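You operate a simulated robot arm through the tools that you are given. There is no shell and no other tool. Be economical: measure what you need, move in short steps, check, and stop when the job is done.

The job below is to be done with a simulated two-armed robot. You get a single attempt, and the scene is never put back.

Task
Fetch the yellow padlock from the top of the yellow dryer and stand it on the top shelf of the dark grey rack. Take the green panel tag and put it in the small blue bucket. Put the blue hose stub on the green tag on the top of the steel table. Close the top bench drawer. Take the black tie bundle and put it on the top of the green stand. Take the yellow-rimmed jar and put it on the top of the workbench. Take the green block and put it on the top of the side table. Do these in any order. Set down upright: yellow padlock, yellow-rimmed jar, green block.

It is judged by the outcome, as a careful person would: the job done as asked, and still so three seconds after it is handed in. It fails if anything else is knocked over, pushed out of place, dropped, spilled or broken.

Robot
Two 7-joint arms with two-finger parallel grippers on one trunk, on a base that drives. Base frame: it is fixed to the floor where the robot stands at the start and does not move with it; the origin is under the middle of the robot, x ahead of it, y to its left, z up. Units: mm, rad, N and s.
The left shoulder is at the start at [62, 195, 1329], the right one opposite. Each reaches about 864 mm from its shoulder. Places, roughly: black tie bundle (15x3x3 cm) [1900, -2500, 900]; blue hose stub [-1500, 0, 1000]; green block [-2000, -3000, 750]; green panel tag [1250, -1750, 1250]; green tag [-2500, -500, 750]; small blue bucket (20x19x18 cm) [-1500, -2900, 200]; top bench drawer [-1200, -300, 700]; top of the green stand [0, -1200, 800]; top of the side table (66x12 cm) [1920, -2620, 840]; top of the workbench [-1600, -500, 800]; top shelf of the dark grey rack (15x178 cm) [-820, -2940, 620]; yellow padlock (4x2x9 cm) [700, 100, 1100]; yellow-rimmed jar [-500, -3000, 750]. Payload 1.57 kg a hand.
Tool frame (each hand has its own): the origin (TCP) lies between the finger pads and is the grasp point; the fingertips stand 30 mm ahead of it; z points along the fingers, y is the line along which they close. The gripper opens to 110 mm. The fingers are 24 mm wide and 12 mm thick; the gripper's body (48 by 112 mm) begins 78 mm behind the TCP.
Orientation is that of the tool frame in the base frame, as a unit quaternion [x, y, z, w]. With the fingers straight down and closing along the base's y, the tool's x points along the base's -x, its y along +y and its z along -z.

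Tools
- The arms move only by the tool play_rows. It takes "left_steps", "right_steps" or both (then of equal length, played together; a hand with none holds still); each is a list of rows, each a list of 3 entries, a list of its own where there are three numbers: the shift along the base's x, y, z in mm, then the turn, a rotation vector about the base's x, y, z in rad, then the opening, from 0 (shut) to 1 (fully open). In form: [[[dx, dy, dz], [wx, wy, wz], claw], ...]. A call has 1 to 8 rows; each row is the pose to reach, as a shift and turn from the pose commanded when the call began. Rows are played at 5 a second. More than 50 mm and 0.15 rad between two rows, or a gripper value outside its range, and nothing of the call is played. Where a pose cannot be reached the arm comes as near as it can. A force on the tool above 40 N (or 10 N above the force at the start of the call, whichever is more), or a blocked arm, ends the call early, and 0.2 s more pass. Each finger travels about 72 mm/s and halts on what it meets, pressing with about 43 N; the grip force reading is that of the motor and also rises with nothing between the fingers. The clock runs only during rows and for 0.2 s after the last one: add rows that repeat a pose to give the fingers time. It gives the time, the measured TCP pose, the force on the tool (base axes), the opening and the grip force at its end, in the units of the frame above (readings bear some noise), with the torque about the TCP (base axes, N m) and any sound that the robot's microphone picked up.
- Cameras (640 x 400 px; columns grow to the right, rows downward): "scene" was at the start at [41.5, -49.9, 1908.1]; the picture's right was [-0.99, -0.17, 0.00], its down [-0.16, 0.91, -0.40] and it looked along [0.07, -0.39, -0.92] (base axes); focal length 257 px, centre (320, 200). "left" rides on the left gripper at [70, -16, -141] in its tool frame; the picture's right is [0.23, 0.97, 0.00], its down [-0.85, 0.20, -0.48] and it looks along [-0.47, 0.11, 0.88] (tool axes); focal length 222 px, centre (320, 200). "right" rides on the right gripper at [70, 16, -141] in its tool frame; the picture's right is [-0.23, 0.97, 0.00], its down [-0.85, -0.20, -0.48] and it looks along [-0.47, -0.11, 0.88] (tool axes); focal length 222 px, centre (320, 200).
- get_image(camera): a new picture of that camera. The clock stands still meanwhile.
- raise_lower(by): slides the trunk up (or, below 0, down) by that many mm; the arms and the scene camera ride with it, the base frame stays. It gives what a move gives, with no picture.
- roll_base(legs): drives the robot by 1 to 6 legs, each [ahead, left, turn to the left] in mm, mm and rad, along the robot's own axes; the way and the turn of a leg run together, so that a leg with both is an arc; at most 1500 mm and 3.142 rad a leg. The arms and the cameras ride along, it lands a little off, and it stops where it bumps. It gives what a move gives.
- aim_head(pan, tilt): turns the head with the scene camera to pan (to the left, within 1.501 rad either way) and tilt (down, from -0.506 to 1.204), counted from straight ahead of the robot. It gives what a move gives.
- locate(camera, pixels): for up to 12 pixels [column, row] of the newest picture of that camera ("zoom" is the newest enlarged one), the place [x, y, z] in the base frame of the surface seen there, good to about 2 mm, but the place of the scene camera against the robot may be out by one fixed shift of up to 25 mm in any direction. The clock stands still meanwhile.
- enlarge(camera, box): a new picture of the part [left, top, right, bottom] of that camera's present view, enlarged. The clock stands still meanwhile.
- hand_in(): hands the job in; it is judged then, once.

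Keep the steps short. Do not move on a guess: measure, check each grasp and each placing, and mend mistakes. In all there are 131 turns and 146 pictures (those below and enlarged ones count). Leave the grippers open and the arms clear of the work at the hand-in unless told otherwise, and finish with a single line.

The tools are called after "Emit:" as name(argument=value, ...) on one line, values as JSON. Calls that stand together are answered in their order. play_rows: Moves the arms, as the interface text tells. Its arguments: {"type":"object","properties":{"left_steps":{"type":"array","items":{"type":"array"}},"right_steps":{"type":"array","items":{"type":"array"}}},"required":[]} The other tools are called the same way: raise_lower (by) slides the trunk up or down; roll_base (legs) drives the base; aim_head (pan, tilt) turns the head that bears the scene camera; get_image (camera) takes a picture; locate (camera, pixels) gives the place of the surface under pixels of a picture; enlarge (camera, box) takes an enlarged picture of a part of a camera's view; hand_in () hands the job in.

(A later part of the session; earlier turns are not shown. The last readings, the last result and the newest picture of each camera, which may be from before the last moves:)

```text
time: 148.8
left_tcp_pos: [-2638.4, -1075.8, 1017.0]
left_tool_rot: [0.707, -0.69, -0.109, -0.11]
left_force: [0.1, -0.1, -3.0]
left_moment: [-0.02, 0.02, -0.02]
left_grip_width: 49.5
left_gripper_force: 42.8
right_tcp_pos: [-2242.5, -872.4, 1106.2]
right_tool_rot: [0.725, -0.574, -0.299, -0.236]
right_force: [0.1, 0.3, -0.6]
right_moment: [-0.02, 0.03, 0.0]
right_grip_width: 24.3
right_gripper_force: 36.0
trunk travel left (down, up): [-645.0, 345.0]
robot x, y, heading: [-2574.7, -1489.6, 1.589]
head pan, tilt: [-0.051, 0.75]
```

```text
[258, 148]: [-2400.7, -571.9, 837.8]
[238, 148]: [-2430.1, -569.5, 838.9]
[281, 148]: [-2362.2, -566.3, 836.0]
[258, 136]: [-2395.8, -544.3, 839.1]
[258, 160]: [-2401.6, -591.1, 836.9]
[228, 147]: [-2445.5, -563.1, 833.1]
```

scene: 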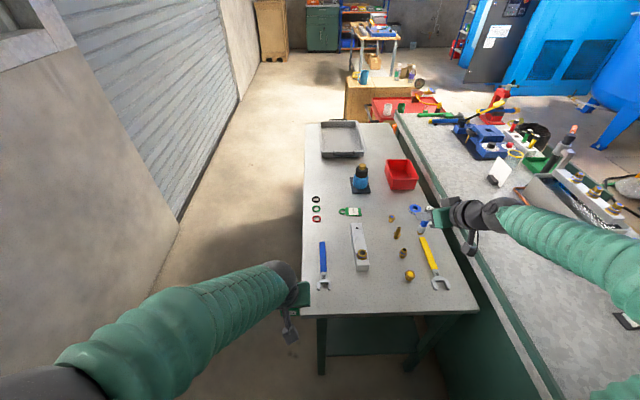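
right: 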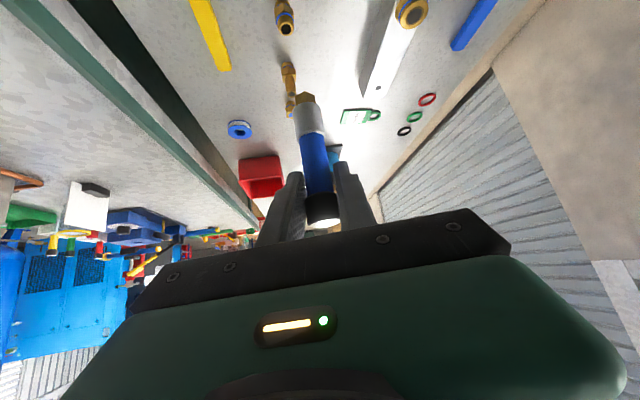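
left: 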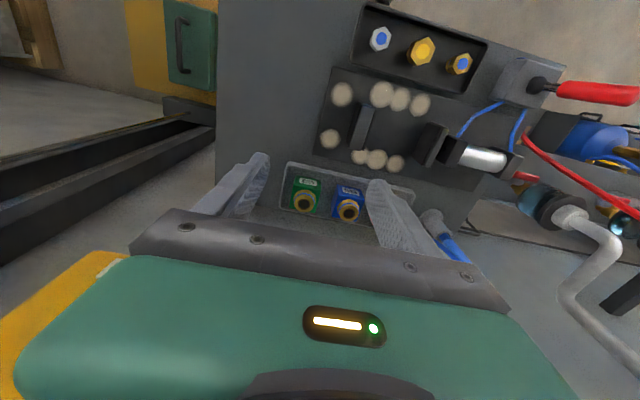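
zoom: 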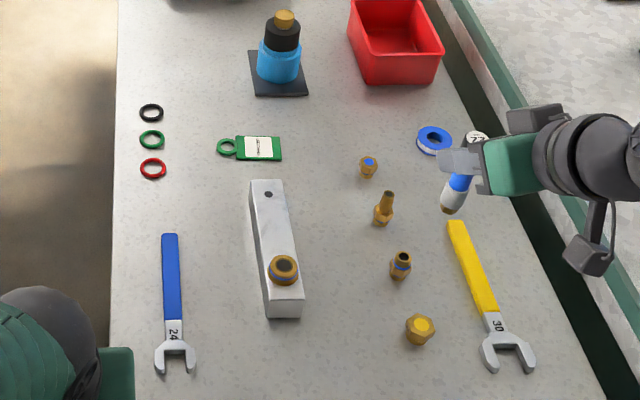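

Tag centre ≈[-2393,-581], z≈824. Drive ahead 190, then move the stub over the tag.

Emit:
roll_base(legs=[[190, 0, -0.018]])

Emit:
play_rows(right_steps=[[[-38, 20, -10], [0, 0, 0], 0.1], [[-76, 45, -25], [0, 0, 0], 0.1], [[-112, 70, -45], [0, 0, 0], 0.1], [[-145, 90, -70], [0, 0, 0], 0.1]])

Emit:
get_image(camera="right")

Emit:
get_image(camera="scene")

```text
time: 150.4
left_tcp_pos: [-2635.2, -888.3, 1018.7]
left_tool_rot: [0.701, -0.696, -0.109, -0.111]
left_force: [-0.4, 0.3, -3.2]
left_moment: [-0.04, 0.02, -0.02]
left_grip_width: 49.8
left_gripper_force: 42.6
right_tcp_pos: [-2234.0, -692.5, 1108.7]
right_tool_rot: [0.72, -0.58, -0.298, -0.238]
right_force: [-0.9, -0.1, -1.3]
right_moment: [0.01, 0.01, 0.03]
right_grip_width: 24.0
right_gripper_force: 35.7
trunk travel left (down, up): [-645.0, 345.0]
robot x, y, heading: [-2575.9, -1300.1, 1.571]
head pan, tilt: [-0.051, 0.75]
```

```text
time: 151.4
left_tcp_pos: [-2635.2, -885.5, 1015.8]
left_tool_rot: [0.702, -0.696, -0.108, -0.111]
left_force: [-0.2, 0.0, -2.6]
left_moment: [-0.04, 0.0, -0.02]
left_grip_width: 49.3
left_gripper_force: 43.0
right_tcp_pos: [-2380.1, -598.7, 1036.8]
right_tool_rot: [0.719, -0.58, -0.298, -0.239]
right_force: [-0.8, -0.1, -0.9]
right_moment: [-0.01, -0.03, 0.02]
right_grip_width: 24.4
right_gripper_force: 36.3
trunk travel left (down, up): [-645.0, 345.0]
robot x, y, heading: [-2575.4, -1300.1, 1.569]
head pan, tilt: [-0.051, 0.75]
```

```text
61 pictures are left
```

right: 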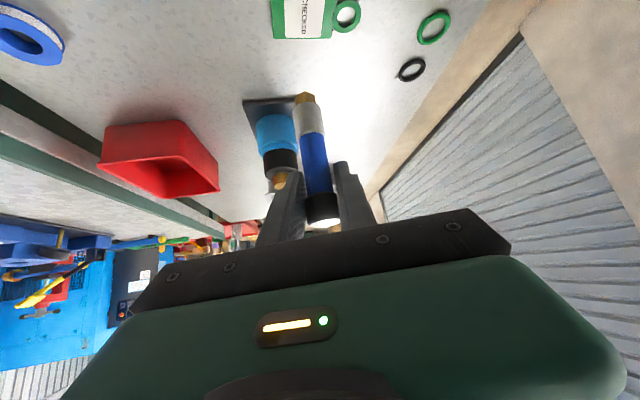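

```text
60 pictures are left
```

scene: 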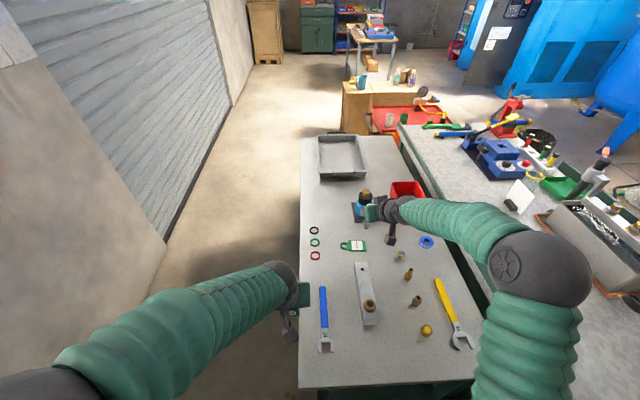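

Emit:
locate(camera="right", pixels=[[276, 34], [332, 36], [278, 5], [330, 5], [305, 30], [305, 97], [300, 97], [313, 97], [322, 222]])

Emit:
enlarge(camera="scene", box=[310, 180, 450, 280])

Emit:
locate(camera="zoom", pixels=[[145, 283], [255, 283], [195, 276], [200, 312], [160, 300], [245, 300]])

```text
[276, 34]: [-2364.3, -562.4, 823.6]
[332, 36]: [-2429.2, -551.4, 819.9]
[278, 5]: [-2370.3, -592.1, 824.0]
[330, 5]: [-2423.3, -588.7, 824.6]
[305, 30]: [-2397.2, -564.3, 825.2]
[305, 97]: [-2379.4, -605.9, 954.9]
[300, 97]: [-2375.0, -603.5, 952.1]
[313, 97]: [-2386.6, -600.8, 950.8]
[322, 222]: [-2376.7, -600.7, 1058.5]
```

```text
4.00 times, centred on (380, 230) of scene
```

zoom: 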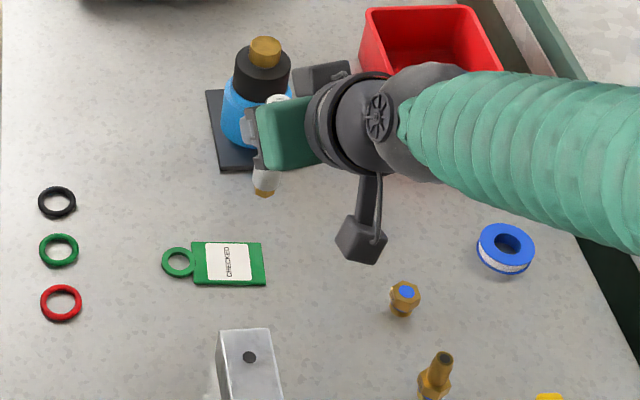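

```text
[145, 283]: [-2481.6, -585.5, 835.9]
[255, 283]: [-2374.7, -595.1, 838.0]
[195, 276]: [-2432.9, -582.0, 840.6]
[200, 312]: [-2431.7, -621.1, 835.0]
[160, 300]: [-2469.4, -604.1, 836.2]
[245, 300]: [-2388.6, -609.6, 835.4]
```

Stub bottom is 86 below the TCP, centred on it. Move over the tag centre [-2392,-577] and lower to ~10 mm above.

Emit:
play_rows(right_steps=[[[-12, 22, -20], [0, 0, 0], 0.1], [[-12, 22, -55], [0, 0, 0], 0.1], [[-12, 22, -90], [0, 0, 0], 0.1], [[-12, 22, -112], [0, 0, 0], 0.1]])

Emit:
get_image(camera="right")

Emit:
enlarge(camera="scene", box=[330, 200, 430, 270])

```text
time: 152.4
left_tcp_pos: [-2635.4, -885.2, 1017.1]
left_tool_rot: [0.701, -0.696, -0.108, -0.113]
left_force: [0.6, 0.4, -2.9]
left_moment: [-0.03, 0.01, -0.03]
left_grip_width: 49.5
left_gripper_force: 42.7
right_tcp_pos: [-2391.0, -577.1, 923.6]
right_tool_rot: [0.72, -0.58, -0.298, -0.238]
right_force: [-0.4, 0.1, -1.1]
right_moment: [-0.02, 0.01, 0.01]
right_grip_width: 24.0
right_gripper_force: 35.7
trunk travel left (down, up): [-645.0, 345.0]
robot x, y, heading: [-2574.8, -1300.7, 1.568]
head pan, tilt: [-0.051, 0.75]
```

```text
58 pictures are left
```

right: 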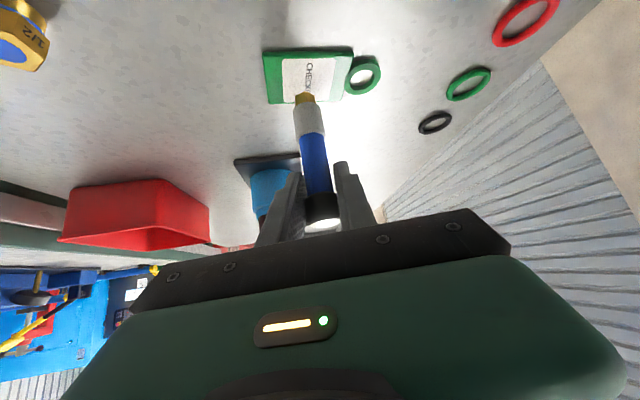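

```text
5.71 times, centred on (380, 235) of scene
```

zoom: 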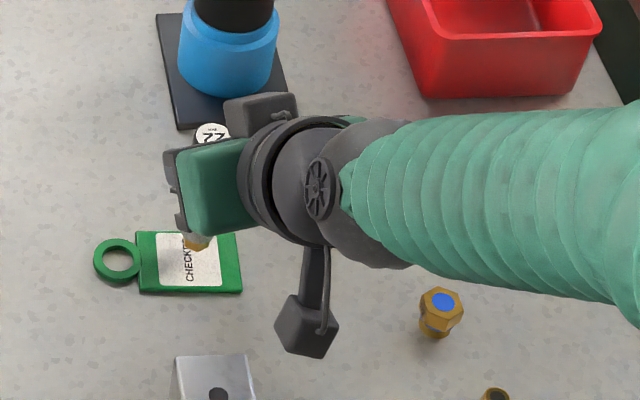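

Emit:
play_rows(right_steps=[[[0, -7, 0], [0, 0, 0], 0.1], [[0, -7, -5], [0, 0, 0], 0.1], [[0, -7, -8], [0, 0, 0], 0.1], [[0, -7, -10], [0, 0, 0], 0.1], [[0, -7, -11], [0, 0, 0], 0.1]])

Emit:
enlarge(camera="right", box=[240, 30, 400, 240])

```text
time: 153.6
left_tcp_pos: [-2634.2, -885.2, 1018.1]
left_tool_rot: [0.701, -0.696, -0.107, -0.111]
left_force: [0.5, -0.2, -3.8]
left_moment: [-0.01, 0.04, -0.03]
left_grip_width: 49.6
left_gripper_force: 43.1
right_tcp_pos: [-2391.9, -584.9, 913.4]
right_tool_rot: [0.719, -0.581, -0.297, -0.239]
right_force: [0.7, -0.6, -0.2]
right_moment: [0.01, 0.0, -0.04]
right_grip_width: 24.3
right_gripper_force: 36.1
trunk travel left (down, up): [-645.0, 345.0]
robot x, y, heading: [-2579.3, -1299.4, 1.576]
head pan, tilt: [-0.051, 0.75]
```

```text
1.90 times, centred on (320, 135) of right
```

zoom: 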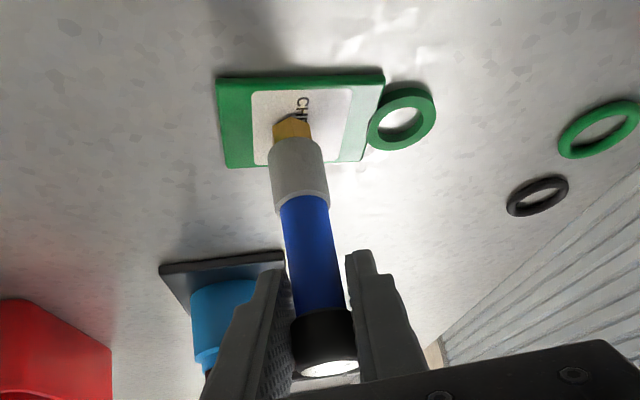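

Emit:
play_rows(right_steps=[[[0, 0, -1], [0, 0, 0], 0.1], [[0, 0, -2], [0, 0, 0], 0.1], [[0, 0, -3], [0, 0, 0], 0.1]])

Emit:
locate(camera="zoom", pixels=[[292, 125], [278, 130], [307, 130], [300, 180], [310, 240], [325, 330], [325, 368], [300, 355], [352, 345], [240, 130]])

```text
time: 154.4
left_tcp_pos: [-2634.9, -886.4, 1017.8]
left_tool_rot: [0.701, -0.696, -0.107, -0.111]
left_force: [0.0, -0.9, -2.4]
left_moment: [-0.04, 0.0, -0.03]
left_grip_width: 49.7
left_gripper_force: 43.5
right_tcp_pos: [-2391.6, -585.9, 912.6]
right_tool_rot: [0.72, -0.58, -0.298, -0.239]
right_force: [-0.2, 0.6, -0.6]
right_moment: [0.0, 0.03, 0.01]
right_grip_width: 24.1
right_gripper_force: 35.6
trunk travel left (down, up): [-645.0, 345.0]
robot x, y, heading: [-2576.2, -1296.4, 1.574]
head pan, tilt: [-0.051, 0.75]
```

```text
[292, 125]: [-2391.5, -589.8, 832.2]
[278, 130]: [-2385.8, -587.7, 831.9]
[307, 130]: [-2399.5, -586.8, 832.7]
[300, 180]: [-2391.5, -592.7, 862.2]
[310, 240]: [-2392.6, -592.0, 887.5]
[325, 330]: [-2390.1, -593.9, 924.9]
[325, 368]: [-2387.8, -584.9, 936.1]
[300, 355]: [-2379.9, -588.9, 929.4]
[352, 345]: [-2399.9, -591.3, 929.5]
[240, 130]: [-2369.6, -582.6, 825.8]
```

Emit:
play_rows(right_steps=[[[0, 0, -1], [0, 0, 0], 0.1], [[0, 0, -2], [0, 0, 0], 0.1], [[0, 0, -3], [0, 0, 0], 0.1]])

```text
time: 155.2
left_tcp_pos: [-2636.2, -887.2, 1018.4]
left_tool_rot: [0.701, -0.696, -0.109, -0.112]
left_force: [-0.5, 0.5, -1.8]
left_moment: [-0.01, 0.0, -0.01]
left_grip_width: 49.4
left_gripper_force: 42.8
right_tcp_pos: [-2391.9, -585.8, 911.4]
right_tool_rot: [0.719, -0.58, -0.297, -0.24]
right_force: [1.1, 0.3, 9.3]
right_moment: [0.02, -0.04, -0.04]
right_grip_width: 24.3
right_gripper_force: 36.1
trunk travel left (down, up): [-645.0, 345.0]
robot x, y, heading: [-2578.4, -1298.7, 1.571]
head pan, tilt: [-0.051, 0.75]
```

Contact with 9 N and near-zero moment. Release slowly.

Emit:
play_rows(right_steps=[[[0, 0, 1], [0, 0, 0], 0.22], [[0, 0, 1], [0, 0, 0], 0.26], [[0, 0, 1], [0, 0, 0], 0.32], [[0, 0, 1], [0, 0, 0], 0.4], [[0, 0, 1], [0, 0, 0], 0.5], [[0, 0, 1], [0, 0, 0], 0.5]])

Emit:
enlarge(camera="right", box=[240, 30, 400, 240])

```text
time: 156.6
left_tcp_pos: [-2635.1, -884.8, 1018.7]
left_tool_rot: [0.701, -0.696, -0.108, -0.112]
left_force: [-0.5, 0.0, -3.0]
left_moment: [-0.06, -0.02, -0.02]
left_grip_width: 49.5
left_gripper_force: 42.8
right_tcp_pos: [-2391.7, -585.7, 909.6]
right_tool_rot: [0.72, -0.581, -0.297, -0.239]
right_force: [0.9, 0.6, 0.4]
right_moment: [-0.02, 0.02, 0.02]
right_grip_width: 54.7
right_gripper_force: 0.1
trunk travel left (down, up): [-645.0, 345.0]
robot x, y, heading: [-2577.5, -1299.0, 1.57]
head pan, tilt: [-0.051, 0.75]
```

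```text
1.90 times, centred on (320, 135) of right
```

zoom: 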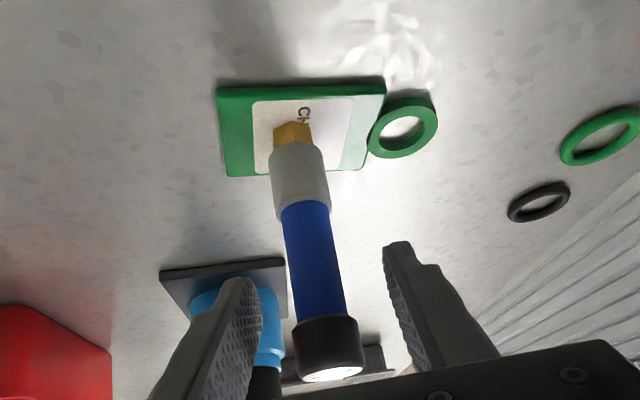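

It stands on its own. Withdraw along the tool axis and check.

Emit:
play_rows(right_steps=[[[4, -17, 18], [0, 0, 0], 0.5], [[9, -41, 43], [0, 0, 0], 0.5], [[14, -66, 68], [0, 0, 0], 0.5], [[20, -90, 94], [0, 0, 0], 0.6], [[26, -115, 120], [0, 0, 0], 0.7], [[30, -145, 150], [0, 0, 0], 0.8], [[40, -185, 170], [0, 0, 0], 1]])

Emit:
enlarge(camera="scene", box=[310, 180, 450, 280])

```text
time: 158.2
left_tcp_pos: [-2634.8, -889.4, 1019.1]
left_tool_rot: [0.701, -0.696, -0.109, -0.114]
left_force: [0.1, -0.5, -2.5]
left_moment: [0.03, 0.0, 0.0]
left_grip_width: 49.4
left_gripper_force: 42.3
right_tcp_pos: [-2351.3, -774.1, 1081.0]
right_tool_rot: [0.721, -0.579, -0.298, -0.239]
right_force: [0.0, -0.8, 0.3]
right_moment: [0.05, -0.02, -0.01]
right_grip_width: 109.9
right_gripper_force: 0.2
trunk travel left (down, up): [-645.0, 345.0]
robot x, y, heading: [-2575.4, -1303.8, 1.571]
head pan, tilt: [-0.051, 0.75]
```

```text
4.00 times, centred on (380, 230) of scene
```

zoom: 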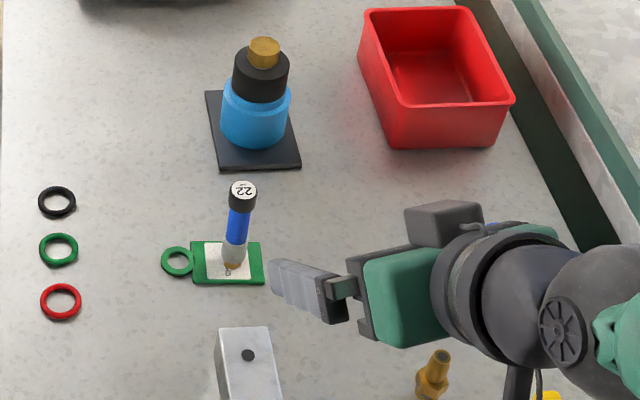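

Stub stands on the tag. Next: the drawer. Drive back to the front of the bench.

Emit:
roll_base(legs=[[-600, 0, 0], [0, 0, 1.571], [-1000, 0, 0], [-840, 0, 0], [0, -1500, 0]])

Emit:
aim_head(pan=-0.2, tilt=0.95)

Emit:
get_image(camera="scene")

```text
time: 181.3
left_tcp_pos: [-1128.8, -461.8, 1017.5]
left_tool_rot: [0.988, -0.006, -0.155, -0.005]
left_force: [0.0, 0.6, -3.1]
left_moment: [0.03, -0.07, 0.03]
left_grip_width: 49.5
left_gripper_force: 42.8
right_tcp_pos: [-1238.0, -175.5, 1080.1]
right_tool_rot: [0.92, 0.091, -0.379, 0.037]
right_force: [0.3, 0.1, -0.5]
right_moment: [0.01, -0.06, -0.04]
right_grip_width: 109.9
right_gripper_force: 0.1
trunk travel left (down, up): [-645.0, 345.0]
robot x, y, heading: [-717.4, -406.2, 3.125]
head pan, tilt: [-0.051, 0.75]
```

```text
time: 182.0
left_tcp_pos: [-1128.0, -459.8, 1017.7]
left_tool_rot: [0.988, -0.005, -0.155, -0.003]
left_force: [0.9, -0.4, -3.3]
left_moment: [0.06, -0.04, 0.01]
left_grip_width: 49.4
left_gripper_force: 43.2
right_tcp_pos: [-1239.0, -173.8, 1079.9]
right_tool_rot: [0.92, 0.09, -0.38, 0.038]
right_force: [-0.5, -0.4, 0.3]
right_moment: [-0.02, 0.02, 0.02]
right_grip_width: 110.1
right_gripper_force: 0.0
trunk travel left (down, up): [-645.0, 345.0]
robot x, y, heading: [-716.9, -407.6, 3.123]
head pan, tilt: [-0.201, 0.949]
```

```text
53 pictures are left
```

scene: 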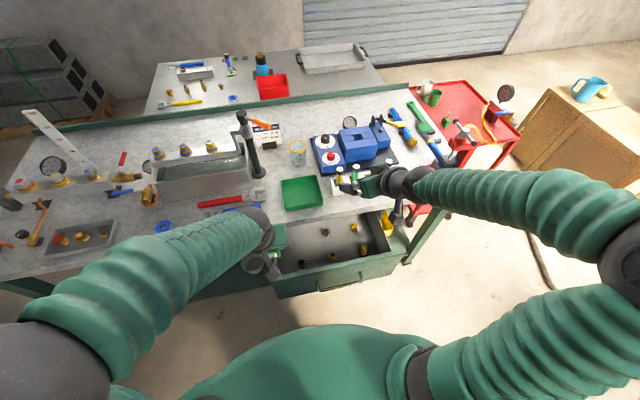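

Emit:
locate(camera="scene", pixels=[[275, 278], [340, 267], [400, 256], [340, 274], [341, 285], [300, 282], [385, 268], [280, 240], [388, 218], [383, 228], [350, 250]])

Emit:
enlarge(camera="scene", box=[250, 190, 430, 310])

```text
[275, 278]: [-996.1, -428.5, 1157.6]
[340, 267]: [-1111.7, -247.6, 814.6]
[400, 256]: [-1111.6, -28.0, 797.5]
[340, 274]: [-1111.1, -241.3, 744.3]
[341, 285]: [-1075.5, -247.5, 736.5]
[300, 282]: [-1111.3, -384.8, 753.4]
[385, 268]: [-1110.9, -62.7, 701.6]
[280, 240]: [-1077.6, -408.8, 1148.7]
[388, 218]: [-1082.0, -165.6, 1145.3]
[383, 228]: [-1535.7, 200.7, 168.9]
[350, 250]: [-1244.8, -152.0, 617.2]
```

```text
3.33 times, centred on (340, 250) of scene
```

zoom: 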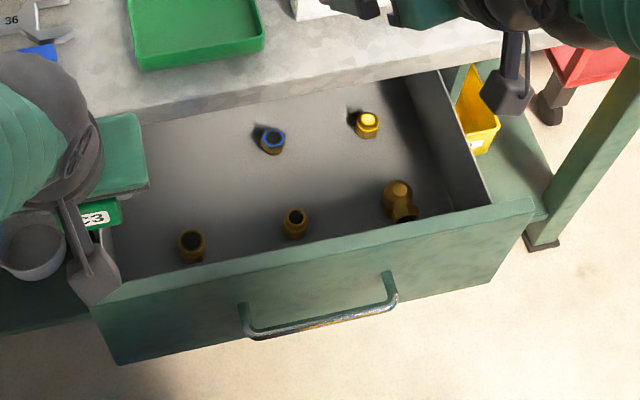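

Drawer face at x≈-1111, z 620–800. Back the base 200 and right 100, close the right fingers, and bring the hand low in front of the face.

Emit:
roll_base(legs=[[-200, 0, 0.017], [0, -100, 0]])

Emit:
play_rows(right_steps=[[[5, -20, -35], [0, 0, 0], 0.5], [[5, -40, -75], [0, 0, 0], 0], [[5, -60, -115], [0, 0, 0], 0], [[5, -80, -155], [0, 0, 0], 0], [[5, -100, -195], [0, 0, 0], 0], [[5, -120, -235], [0, 0, 0], 0], [[5, -140, -270], [0, 0, 0], 0], [[5, -155, -300], [0, 0, 0], 0]])

Emit:
get_image(camera="right")

```text
time: 184.4
left_tcp_pos: [-926.7, -402.2, 1016.2]
left_tool_rot: [0.987, 0.007, -0.157, -0.017]
left_force: [0.5, -1.8, -3.3]
left_moment: [0.11, -0.01, -0.03]
left_grip_width: 49.5
left_gripper_force: 43.3
right_tcp_pos: [-1042.0, -120.3, 1086.5]
right_tool_rot: [0.919, 0.106, -0.378, 0.028]
right_force: [-0.5, -1.1, 0.1]
right_moment: [0.11, 0.02, -0.03]
right_grip_width: 110.3
right_gripper_force: 0.0
trunk travel left (down, up): [-645.0, 345.0]
robot x, y, heading: [-517.6, -316.4, -3.146]
head pan, tilt: [-0.201, 0.949]
```

```text
time: 186.2
left_tcp_pos: [-928.3, -370.0, 1018.5]
left_tool_rot: [0.988, 0.004, -0.156, -0.002]
left_force: [0.2, 0.1, -2.4]
left_moment: [-0.02, -0.04, 0.02]
left_grip_width: 49.5
left_gripper_force: 43.3
right_tcp_pos: [-1037.8, -241.9, 779.1]
right_tool_rot: [0.919, 0.099, -0.379, 0.041]
right_force: [-0.3, 0.8, -0.1]
right_moment: [-0.05, 0.01, 0.01]
right_grip_width: 0.0
right_gripper_force: 21.2
trunk travel left (down, up): [-645.0, 345.0]
robot x, y, heading: [-517.1, -316.4, -3.135]
head pan, tilt: [-0.201, 0.949]
```

```text
51 pictures are left
```

right: 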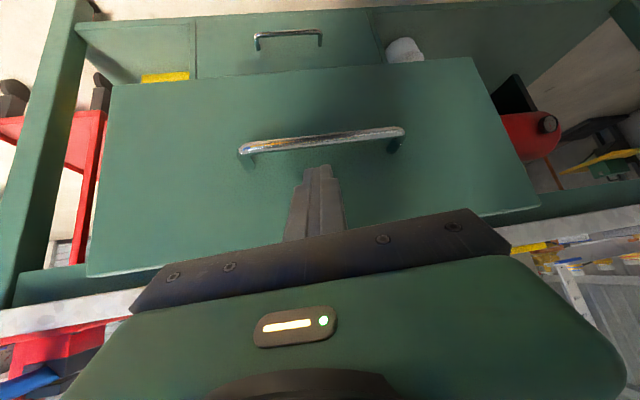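

Closed fingertips face the drawer above its handle. Push in −x.

Emit:
play_rows(right_steps=[[[-30, 0, 0], [0, 0, 0], 0], [[-55, 0, 0], [0, 0, 0], 0], [[-80, 0, 0], [0, 0, 0], 0], [[-105, 0, 0], [0, 0, 0], 0], [[-130, 0, 0], [0, 0, 0], 0], [[-155, 0, 0], [0, 0, 0], 0], [[-180, 0, 0], [0, 0, 0], 0], [[-205, 0, 0], [0, 0, 0], 0]])

Emit:
get_image(camera="scene")

```text
time: 188.0
left_tcp_pos: [-926.9, -375.1, 1018.0]
left_tool_rot: [0.988, 0.006, -0.155, -0.002]
left_force: [-0.1, 0.5, -2.0]
left_moment: [0.02, -0.03, 0.01]
left_grip_width: 49.5
left_gripper_force: 43.1
right_tcp_pos: [-1242.9, -246.4, 778.8]
right_tool_rot: [0.919, 0.101, -0.379, 0.041]
right_force: [0.1, 0.0, 0.3]
right_moment: [0.0, -0.01, -0.04]
right_grip_width: 0.0
right_gripper_force: 21.4
trunk travel left (down, up): [-645.0, 345.0]
robot x, y, heading: [-514.3, -314.5, -3.137]
head pan, tilt: [-0.201, 0.949]
```

```text
50 pictures are left
```

scene: 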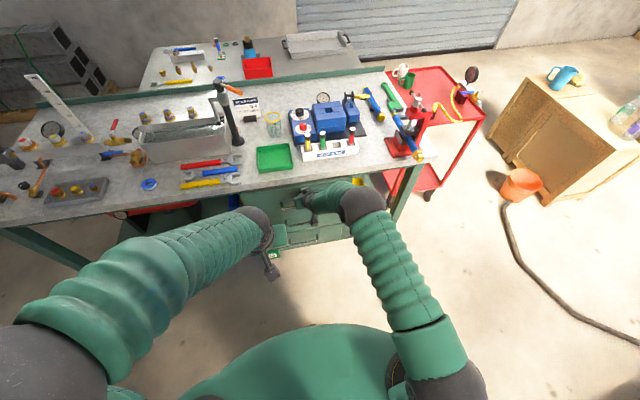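

Continue pushing until it seats.

Emit:
play_rows(right_steps=[[[-12, 0, 0], [0, 0, 0], 0], [[-24, 0, 0], [0, 0, 0], 0], [[-36, 0, 0], [0, 0, 0], 0], [[-46, 0, 0], [0, 0, 0], 0], [[-54, 0, 0], [0, 0, 0], 0]])

Emit:
enlarge(camera="scene", box=[220, 150, 440, 280])

Emit:
get_image(camera="right")

```text
time: 189.2
left_tcp_pos: [-922.4, -375.4, 1020.8]
left_tool_rot: [0.987, 0.006, -0.158, -0.002]
left_force: [-0.2, 0.9, -2.8]
left_moment: [0.0, -0.05, 0.02]
left_grip_width: 49.7
left_gripper_force: 43.1
right_tcp_pos: [-1290.0, -247.1, 780.1]
right_tool_rot: [0.92, 0.102, -0.377, 0.042]
right_force: [32.0, 2.2, 4.9]
right_moment: [0.07, -0.32, -0.15]
right_grip_width: 0.1
right_gripper_force: 20.9
trunk travel left (down, up): [-645.0, 345.0]
robot x, y, heading: [-514.8, -313.6, -3.139]
head pan, tilt: [-0.201, 0.949]
```

```text
2.91 times, centred on (330, 215) of scene
```

zoom: 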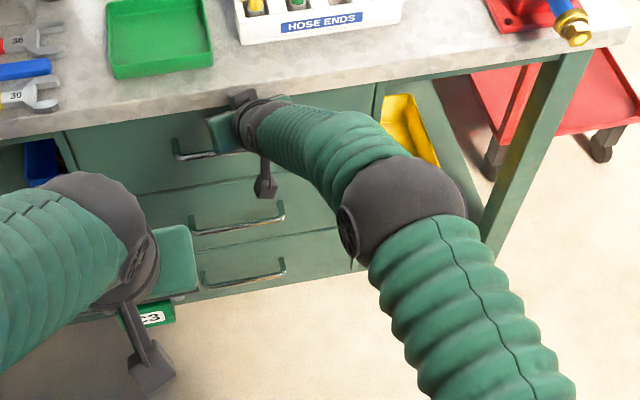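

```text
48 pictures are left
```

right: 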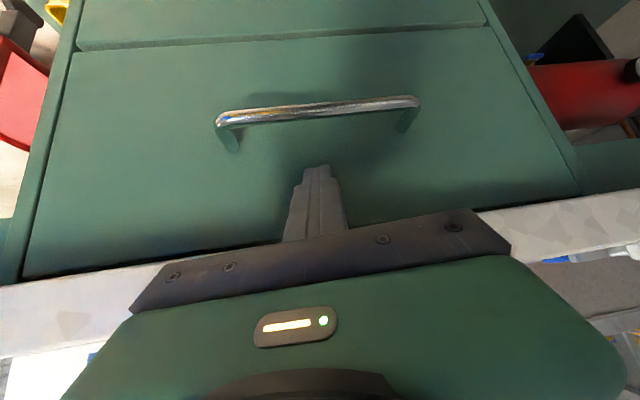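

Drawer is closed flush (32 N at the stop). Retract the right hand up and drive east with the block.

Emit:
play_rows(right_steps=[[[40, 0, 0], [0, 0, 0], 0], [[80, 0, 10], [0, 0, 0], 0.3], [[115, 0, 45], [0, 0, 0], 0.5], [[130, 0, 90], [0, 0, 0], 1], [[140, 0, 135], [0, 0, 0], 1], [[145, 0, 180], [0, 0, 0], 1], [[145, 0, 225], [0, 0, 0], 1], [[145, 0, 265], [0, 0, 0], 1]])

Emit:
roll_base(legs=[[226, 0, 0], [0, 1500, 0], [0, 430, 0], [-1500, 0, 0], [-150, 0, 0], [0, 0, 2.64]])

Emit:
raise_lower(by=150)

Emit:
aim_head(pan=0.15, tilt=0.6)

Emit:
get_image(camera="scene")

```text
time: 191.0
left_tcp_pos: [-926.1, -374.9, 1018.6]
left_tool_rot: [0.988, 0.006, -0.156, -0.002]
left_force: [-0.4, 0.2, -2.7]
left_moment: [-0.02, -0.03, 0.03]
left_grip_width: 49.6
left_gripper_force: 42.7
right_tcp_pos: [-1149.4, -247.4, 1046.0]
right_tool_rot: [0.919, 0.1, -0.38, 0.041]
right_force: [0.6, -0.2, 0.4]
right_moment: [0.01, 0.02, 0.02]
right_grip_width: 110.1
right_gripper_force: 0.1
trunk travel left (down, up): [-645.0, 345.0]
robot x, y, heading: [-513.0, -314.2, -3.138]
head pan, tilt: [-0.201, 0.949]
```

```text
time: 213.0
left_tcp_pos: [806.6, -2653.5, 1019.6]
left_tool_rot: [0.806, 0.571, -0.13, 0.088]
left_force: [-0.1, 0.7, -3.1]
left_moment: [0.03, -0.01, 0.03]
left_grip_width: 49.4
left_gripper_force: 42.3
right_tcp_pos: [596.2, -2813.4, 1041.1]
right_tool_rot: [0.703, 0.603, -0.289, 0.241]
right_force: [-4.2, -0.5, -2.2]
right_moment: [-0.18, -0.38, 0.33]
right_grip_width: 109.8
right_gripper_force: 0.1
trunk travel left (down, up): [-645.0, 345.0]
robot x, y, heading: [889.7, -2249.9, -1.92]
head pan, tilt: [-0.201, 0.949]
stopped in leg 6: the force on the tool passed its limit at 111 N (the readings are from after the stop); the commanded pose is now the measured one
```

```text
time: 213.6
left_tcp_pos: [807.2, -2654.4, 1035.3]
left_tool_rot: [0.806, 0.571, -0.129, 0.089]
left_force: [0.2, 0.5, -2.0]
left_moment: [0.03, 0.02, 0.02]
left_grip_width: 49.6
left_gripper_force: 43.7
right_tcp_pos: [594.6, -2809.7, 1046.1]
right_tool_rot: [0.706, 0.608, -0.279, 0.232]
right_force: [-5.8, -9.5, -17.5]
right_moment: [-0.02, 0.23, -0.08]
right_grip_width: 110.0
right_gripper_force: 0.1
trunk travel left (down, up): [-661.0, 329.0]
robot x, y, heading: [890.9, -2246.1, -1.919]
head pan, tilt: [-0.201, 0.949]
stopped: the force on the tool passed its limit at 54 N (the readings are from after the stop); the commanded pose is now the measured one
```

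```text
time: 214.4
left_tcp_pos: [806.7, -2654.1, 1034.6]
left_tool_rot: [0.806, 0.571, -0.128, 0.088]
left_force: [-0.7, 0.5, -2.7]
left_moment: [0.02, -0.06, 0.01]
left_grip_width: 49.6
left_gripper_force: 43.2
right_tcp_pos: [594.2, -2807.9, 1046.2]
right_tool_rot: [0.706, 0.608, -0.28, 0.233]
right_force: [-4.4, -3.9, -25.2]
right_moment: [-1.1, 0.71, 0.0]
right_grip_width: 110.1
right_gripper_force: 0.0
trunk travel left (down, up): [-661.0, 329.0]
robot x, y, heading: [890.4, -2243.9, -1.92]
head pan, tilt: [0.15, 0.6]
```

```text
47 pictures are left
```

scene: 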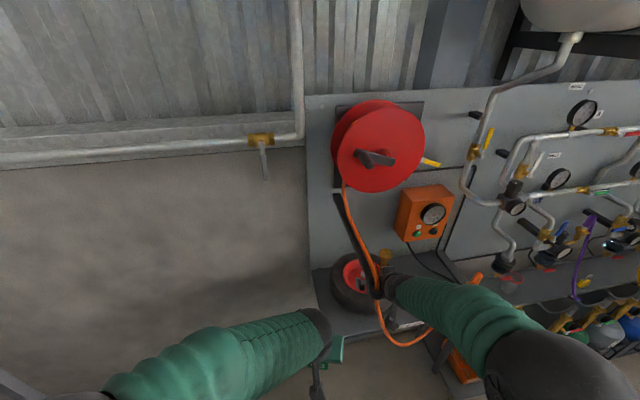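

The right hand has bumped something at the reel shelf. Look closely before moving.

Emit:
get_image(camera="right")

Emit:
enlarge(camera="scene", box=[300, 180, 480, 380])

```text
46 pictures are left
```

right: 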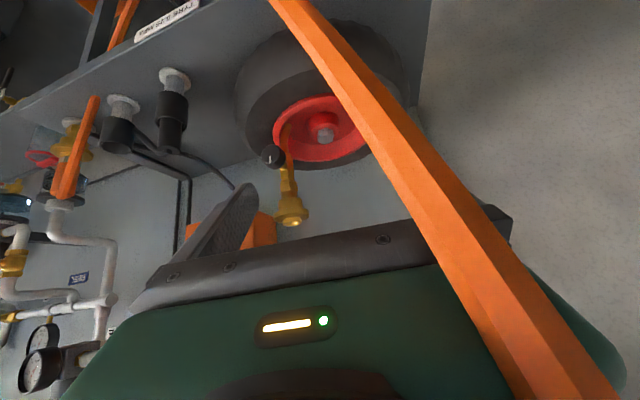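

```text
2.00 times, centred on (390, 280) of scene
```

zoom: 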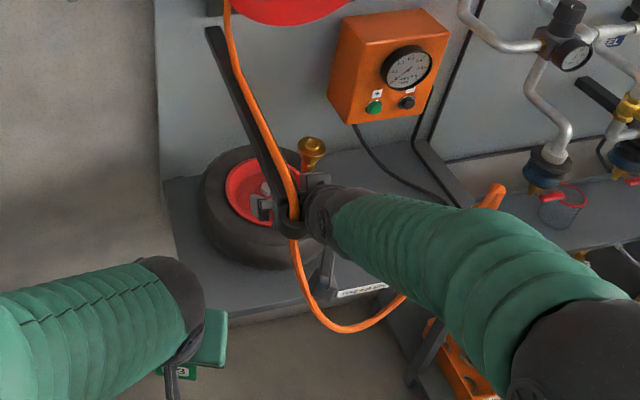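

The hanging orange hose blocked the hand. Undo: lower trunk 16 mm and rotate back the way it came.

Emit:
raise_lower(by=-16)

Emit:
roll_base(legs=[[0, 0, -0.3]])

Emit:
get_image(camera="right")

```text
time: 215.0
left_tcp_pos: [809.2, -2653.3, 1019.9]
left_tool_rot: [0.806, 0.571, -0.13, 0.089]
left_force: [1.1, 0.4, -2.3]
left_moment: [0.04, -0.01, 0.02]
left_grip_width: 49.3
left_gripper_force: 43.2
right_tcp_pos: [596.2, -2807.5, 1033.8]
right_tool_rot: [0.706, 0.607, -0.282, 0.233]
right_force: [-0.2, 0.0, -0.4]
right_moment: [-0.01, -0.01, 0.0]
right_grip_width: 109.8
right_gripper_force: 0.0
trunk travel left (down, up): [-645.0, 345.0]
robot x, y, heading: [896.4, -2243.6, -1.92]
head pan, tilt: [0.15, 0.6]
```

```text
time: 216.4
left_tcp_pos: [692.2, -2609.6, 1018.7]
left_tool_rot: [0.882, 0.444, -0.141, 0.067]
left_force: [0.3, -0.6, -2.6]
left_moment: [0.02, -0.03, 0.02]
left_grip_width: 49.2
left_gripper_force: 43.4
right_tcp_pos: [443.1, -2692.8, 1034.0]
right_tool_rot: [0.789, 0.493, -0.314, 0.188]
right_force: [0.5, 0.0, -0.4]
right_moment: [0.02, 0.02, -0.01]
right_grip_width: 109.8
right_gripper_force: 0.0
trunk travel left (down, up): [-645.0, 345.0]
robot x, y, heading: [890.2, -2247.0, -2.223]
head pan, tilt: [0.15, 0.6]
```

```text
44 pictures are left
```

right: 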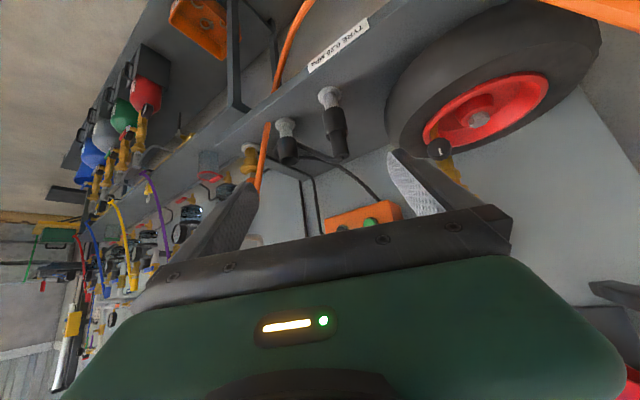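

Free, nothing displaced. Move away from the wall to [600,-2000], then turn to face the side table.

Emit:
roll_base(legs=[[-23, -382, 0], [0, 0, 1.72]])

Emit:
raise_lower(by=150)

Emit:
aim_head(pan=0.05, tilt=0.55)

Emit:
get_image(camera="scene")

```text
time: 223.0
left_tcp_pos: [991.0, -2130.8, 1019.7]
left_tool_rot: [0.229, 0.961, -0.039, 0.152]
left_force: [-0.5, -0.1, -2.6]
left_moment: [0.04, -0.02, -0.01]
left_grip_width: 49.1
left_gripper_force: 42.9
right_tcp_pos: [1115.3, -2361.1, 1033.8]
right_tool_rot: [0.13, 0.921, -0.059, 0.362]
right_force: [-0.4, -0.2, 0.0]
right_moment: [-0.01, 0.01, 0.03]
right_grip_width: 109.9
right_gripper_force: 0.0
trunk travel left (down, up): [-645.0, 345.0]
robot x, y, heading: [603.3, -1997.2, -0.486]
head pan, tilt: [0.15, 0.6]
```

```text
time: 224.8
left_tcp_pos: [989.9, -2129.2, 1170.6]
left_tool_rot: [0.23, 0.96, -0.04, 0.152]
left_force: [-0.1, 0.3, -2.8]
left_moment: [-0.01, 0.05, -0.01]
left_grip_width: 49.8
left_gripper_force: 43.2
right_tcp_pos: [1114.9, -2361.1, 1184.1]
right_tool_rot: [0.13, 0.921, -0.057, 0.363]
right_force: [-0.8, 0.2, 0.4]
right_moment: [0.01, 0.01, 0.01]
right_grip_width: 109.9
right_gripper_force: 0.1
trunk travel left (down, up): [-795.0, 195.0]
robot x, y, heading: [598.2, -1992.5, -0.484]
head pan, tilt: [0.15, 0.6]
```

```text
time: 225.4
left_tcp_pos: [990.1, -2130.0, 1171.0]
left_tool_rot: [0.23, 0.96, -0.04, 0.154]
left_force: [-0.3, -0.4, -3.7]
left_moment: [0.03, 0.01, 0.01]
left_grip_width: 49.4
left_gripper_force: 43.1
right_tcp_pos: [1115.5, -2360.9, 1185.3]
right_tool_rot: [0.129, 0.921, -0.058, 0.362]
right_force: [0.3, 0.1, -0.7]
right_moment: [0.0, 0.03, 0.01]
right_grip_width: 110.0
right_gripper_force: 0.0
trunk travel left (down, up): [-795.0, 195.0]
robot x, y, heading: [601.1, -1992.1, -0.484]
head pan, tilt: [0.051, 0.55]
```

```text
43 pictures are left
```

scene: 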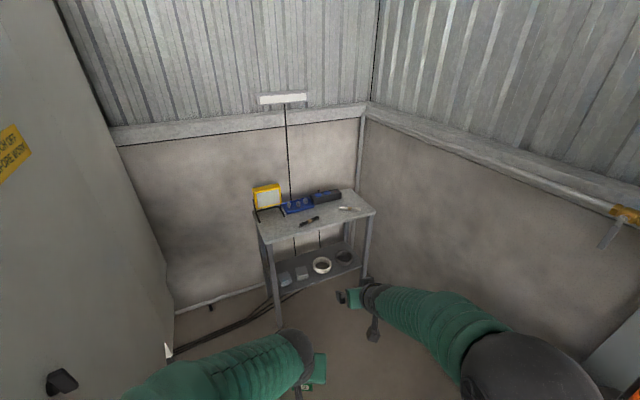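

Emit:
enlarge(camera="scene", box=[240, 175, 390, 275])

Emit:
locate(camera="zoom", pixels=[[265, 205], [310, 185], [290, 195], [150, 240], [85, 285], [560, 150], [440, 75], [400, 180], [200, 230], [480, 170], [440, 145], [350, 200]])

```text
4.00 times, centred on (315, 225) of scene
```

zoom: 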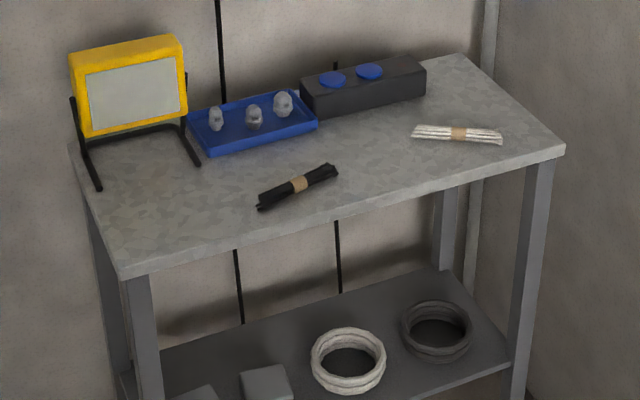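

```text
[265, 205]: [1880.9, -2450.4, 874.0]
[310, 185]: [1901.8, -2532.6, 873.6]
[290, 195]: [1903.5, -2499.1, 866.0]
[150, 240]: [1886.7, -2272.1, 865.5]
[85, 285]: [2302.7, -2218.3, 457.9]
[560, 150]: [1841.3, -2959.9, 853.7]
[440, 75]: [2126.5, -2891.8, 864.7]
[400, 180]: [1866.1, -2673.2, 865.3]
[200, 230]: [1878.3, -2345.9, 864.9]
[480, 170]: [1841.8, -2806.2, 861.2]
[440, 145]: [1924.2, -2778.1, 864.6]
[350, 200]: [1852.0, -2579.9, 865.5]
```

Side table found: top z≈850, black bundle at ≈[1899,-2500]. Drive to [1200,-2540], heading 0, to place the block at the free left part.

Emit:
roll_base(legs=[[785, -170, 0], [0, 0, 0.484]])

Emit:
aim_head(pan=0.0, tilt=0.85)

Emit:
get_image(camera="scene")

Emit:
get_image(camera="left")

```text
time: 231.1
left_tcp_pos: [1619.2, -2449.8, 1169.8]
left_tool_rot: [-0.004, 0.987, -0.002, 0.158]
left_force: [-0.2, -0.3, -2.7]
left_moment: [0.03, 0.02, 0.02]
left_grip_width: 49.4
left_gripper_force: 43.3
right_tcp_pos: [1838.4, -2597.3, 1186.0]
right_tool_rot: [-0.092, 0.925, 0.03, 0.366]
right_force: [-0.3, 0.1, -0.4]
right_moment: [0.0, 0.01, 0.02]
right_grip_width: 109.9
right_gripper_force: 0.2
trunk travel left (down, up): [-795.0, 195.0]
robot x, y, heading: [1211.3, -2510.0, -0.003]
head pan, tilt: [0.051, 0.55]
```

```text
time: 231.9
left_tcp_pos: [1619.6, -2450.7, 1170.4]
left_tool_rot: [-0.005, 0.988, -0.003, 0.157]
left_force: [0.3, 0.7, -3.4]
left_moment: [0.02, 0.03, 0.0]
left_grip_width: 49.4
left_gripper_force: 42.8
right_tcp_pos: [1836.8, -2596.8, 1184.9]
right_tool_rot: [-0.092, 0.925, 0.03, 0.368]
right_force: [-0.8, 0.4, 0.4]
right_moment: [-0.04, 0.01, 0.0]
right_grip_width: 110.0
right_gripper_force: 0.0
trunk travel left (down, up): [-795.0, 195.0]
robot x, y, heading: [1215.3, -2509.7, 0.0]
head pan, tilt: [0.0, 0.85]
```

```text
41 pictures are left
```

scene: 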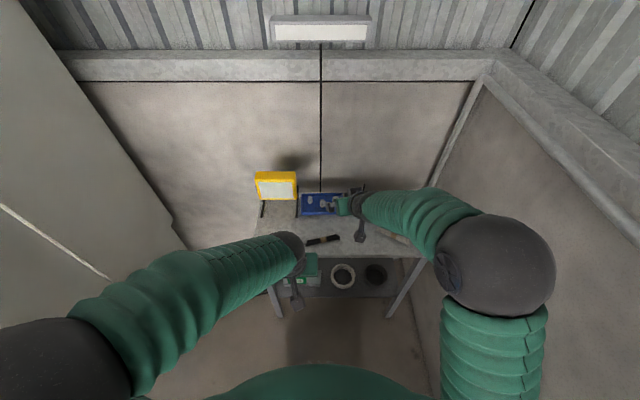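

```text
40 pictures are left
```

left: 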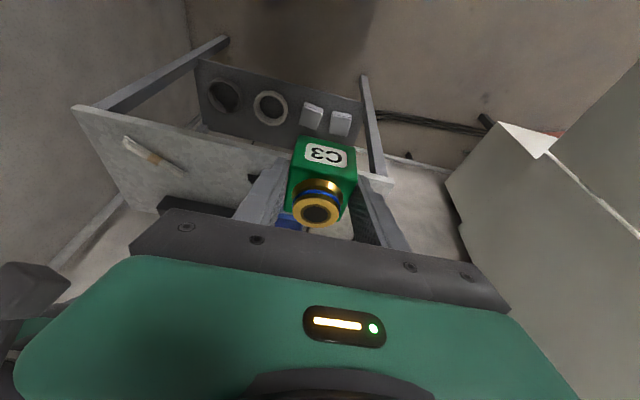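

Move the left hand with the block over the free left-front part of the table.

Emit:
play_rows(left_steps=[[[40, 15, -10], [0, 0, 0], 0.3], [[80, 30, -20], [0, 0, 0], 0.3], [[120, 45, -40], [0, 0, 0], 0.3], [[160, 60, -60], [0, 0, 0], 0.3], [[200, 75, -80], [0, 0, 0], 0.3], [[235, 90, -105], [0, 0, 0], 0.3], [[259, 100, -135], [0, 0, 0], 0.3], [[259, 100, -175], [0, 0, 0], 0.3]])

Emit:
get_image(camera="left")

```text
time: 233.7
left_tcp_pos: [1879.6, -2350.1, 995.7]
left_tool_rot: [-0.004, 0.988, -0.003, 0.157]
left_force: [-0.4, -0.3, -2.4]
left_moment: [-0.01, 0.07, -0.01]
left_grip_width: 49.5
left_gripper_force: 43.1
right_tcp_pos: [1837.6, -2596.6, 1185.5]
right_tool_rot: [-0.092, 0.925, 0.03, 0.367]
right_force: [0.1, 0.7, -0.4]
right_moment: [0.01, -0.01, 0.01]
right_grip_width: 110.2
right_gripper_force: 0.2
trunk travel left (down, up): [-795.0, 195.0]
robot x, y, heading: [1210.1, -2503.4, 0.001]
head pan, tilt: [0.0, 0.85]
```

```text
39 pictures are left
```

left: 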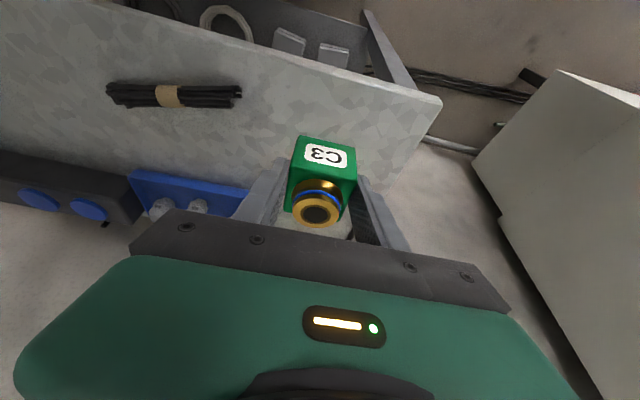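

Emit:
locate(camera="left", pixels=[[280, 120], [380, 140], [330, 72], [430, 98], [112, 92], [238, 93], [170, 88], [170, 103], [410, 160], [330, 130], [295, 140], [352, 150]])

```text
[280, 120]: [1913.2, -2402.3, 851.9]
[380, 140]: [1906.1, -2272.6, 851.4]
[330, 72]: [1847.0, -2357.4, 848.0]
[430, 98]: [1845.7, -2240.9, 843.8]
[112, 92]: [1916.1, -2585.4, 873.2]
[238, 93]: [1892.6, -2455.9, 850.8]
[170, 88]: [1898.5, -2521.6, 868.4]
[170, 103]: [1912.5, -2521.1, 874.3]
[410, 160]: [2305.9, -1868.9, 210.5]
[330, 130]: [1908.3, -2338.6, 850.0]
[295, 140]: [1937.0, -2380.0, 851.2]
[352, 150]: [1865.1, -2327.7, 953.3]
```

Table at z 851. Lower the block at x≈1900.

Emit:
play_rows(left_steps=[[[18, 0, -30], [0, 0, 0], 0.3], [[18, 0, -65], [0, 0, 0], 0.3], [[18, 0, -84], [0, 0, 0], 0.3], [[18, 0, -90], [0, 0, 0], 0.3], [[18, 0, -94], [0, 0, 0], 0.3]])

```text
time: 234.9
left_tcp_pos: [1896.8, -2349.1, 901.7]
left_tool_rot: [-0.005, 0.987, -0.002, 0.159]
left_force: [-0.9, -0.3, -2.5]
left_moment: [-0.01, 0.03, 0.0]
left_grip_width: 49.3
left_gripper_force: 42.4
right_tcp_pos: [1837.1, -2595.9, 1185.5]
right_tool_rot: [-0.092, 0.926, 0.03, 0.366]
right_force: [-0.2, 0.1, -0.2]
right_moment: [0.0, 0.01, -0.03]
right_grip_width: 110.1
right_gripper_force: 0.2
trunk travel left (down, up): [-795.0, 195.0]
robot x, y, heading: [1214.5, -2508.8, -0.004]
head pan, tilt: [0.0, 0.85]
```

Emit:
play_rows(left_steps=[[[0, 0, -2], [0, 0, 0], 0.3], [[0, 0, -4], [0, 0, 0], 0.3], [[0, 0, -5], [0, 0, 0], 0.3]])

Emit:
enlarge(camera="left", box=[220, 100, 420, 250])

```text
time: 235.7
left_tcp_pos: [1896.5, -2351.2, 900.1]
left_tool_rot: [-0.003, 0.987, -0.001, 0.162]
left_force: [-0.4, 0.1, 19.7]
left_moment: [0.58, 0.37, 0.04]
left_grip_width: 49.5
left_gripper_force: 43.1
right_tcp_pos: [1834.7, -2597.0, 1187.5]
right_tool_rot: [-0.093, 0.925, 0.03, 0.368]
right_force: [0.8, -0.1, 0.7]
right_moment: [-0.01, 0.02, 0.02]
right_grip_width: 110.0
right_gripper_force: 0.1
trunk travel left (down, up): [-795.0, 195.0]
robot x, y, heading: [1210.1, -2511.6, -0.008]
head pan, tilt: [0.0, 0.85]
```

```text
2.67 times, centred on (320, 175) of left
```

zoom: 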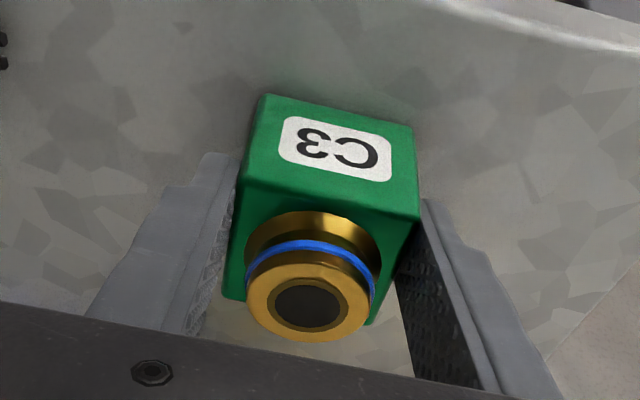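

On the table. Release and lift off along the tool axis.

Emit:
play_rows(left_steps=[[[0, 0, 2], [0, 0, 0], 0.47], [[0, 0, 2], [0, 0, 0], 0.55], [[0, 0, 2], [0, 0, 0], 0.7], [[0, 0, 2], [0, 0, 0], 0.7], [[-10, 0, 32], [0, 0, 0], 0.7], [[-24, 0, 76], [0, 0, 0], 0.7], [[-38, 0, 120], [0, 0, 0], 0.8], [[-60, 0, 160], [0, 0, 0], 1]])

Emit:
get_image(camera="left")

```text
time: 237.5
left_tcp_pos: [1835.2, -2349.6, 1058.8]
left_tool_rot: [-0.003, 0.987, -0.003, 0.159]
left_force: [0.2, -0.5, 0.7]
left_moment: [0.0, -0.02, 0.0]
left_grip_width: 110.0
left_gripper_force: 0.0
right_tcp_pos: [1834.9, -2596.5, 1186.8]
right_tool_rot: [-0.092, 0.925, 0.029, 0.368]
right_force: [-0.4, -0.1, 0.6]
right_moment: [0.01, 0.01, -0.02]
right_grip_width: 109.8
right_gripper_force: 0.0
trunk travel left (down, up): [-795.0, 195.0]
robot x, y, heading: [1211.2, -2510.1, -0.003]
head pan, tilt: [0.0, 0.85]
```

```text
37 pictures are left
```

left: 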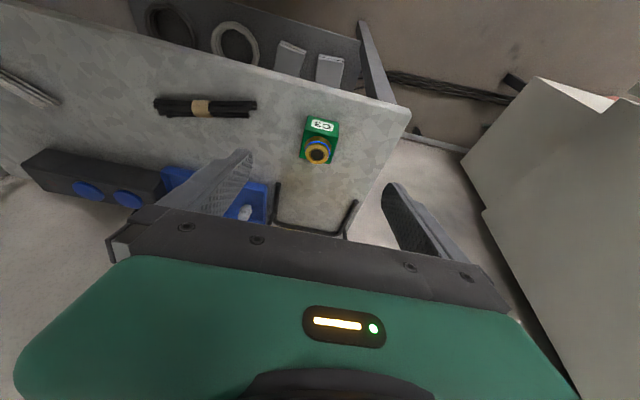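

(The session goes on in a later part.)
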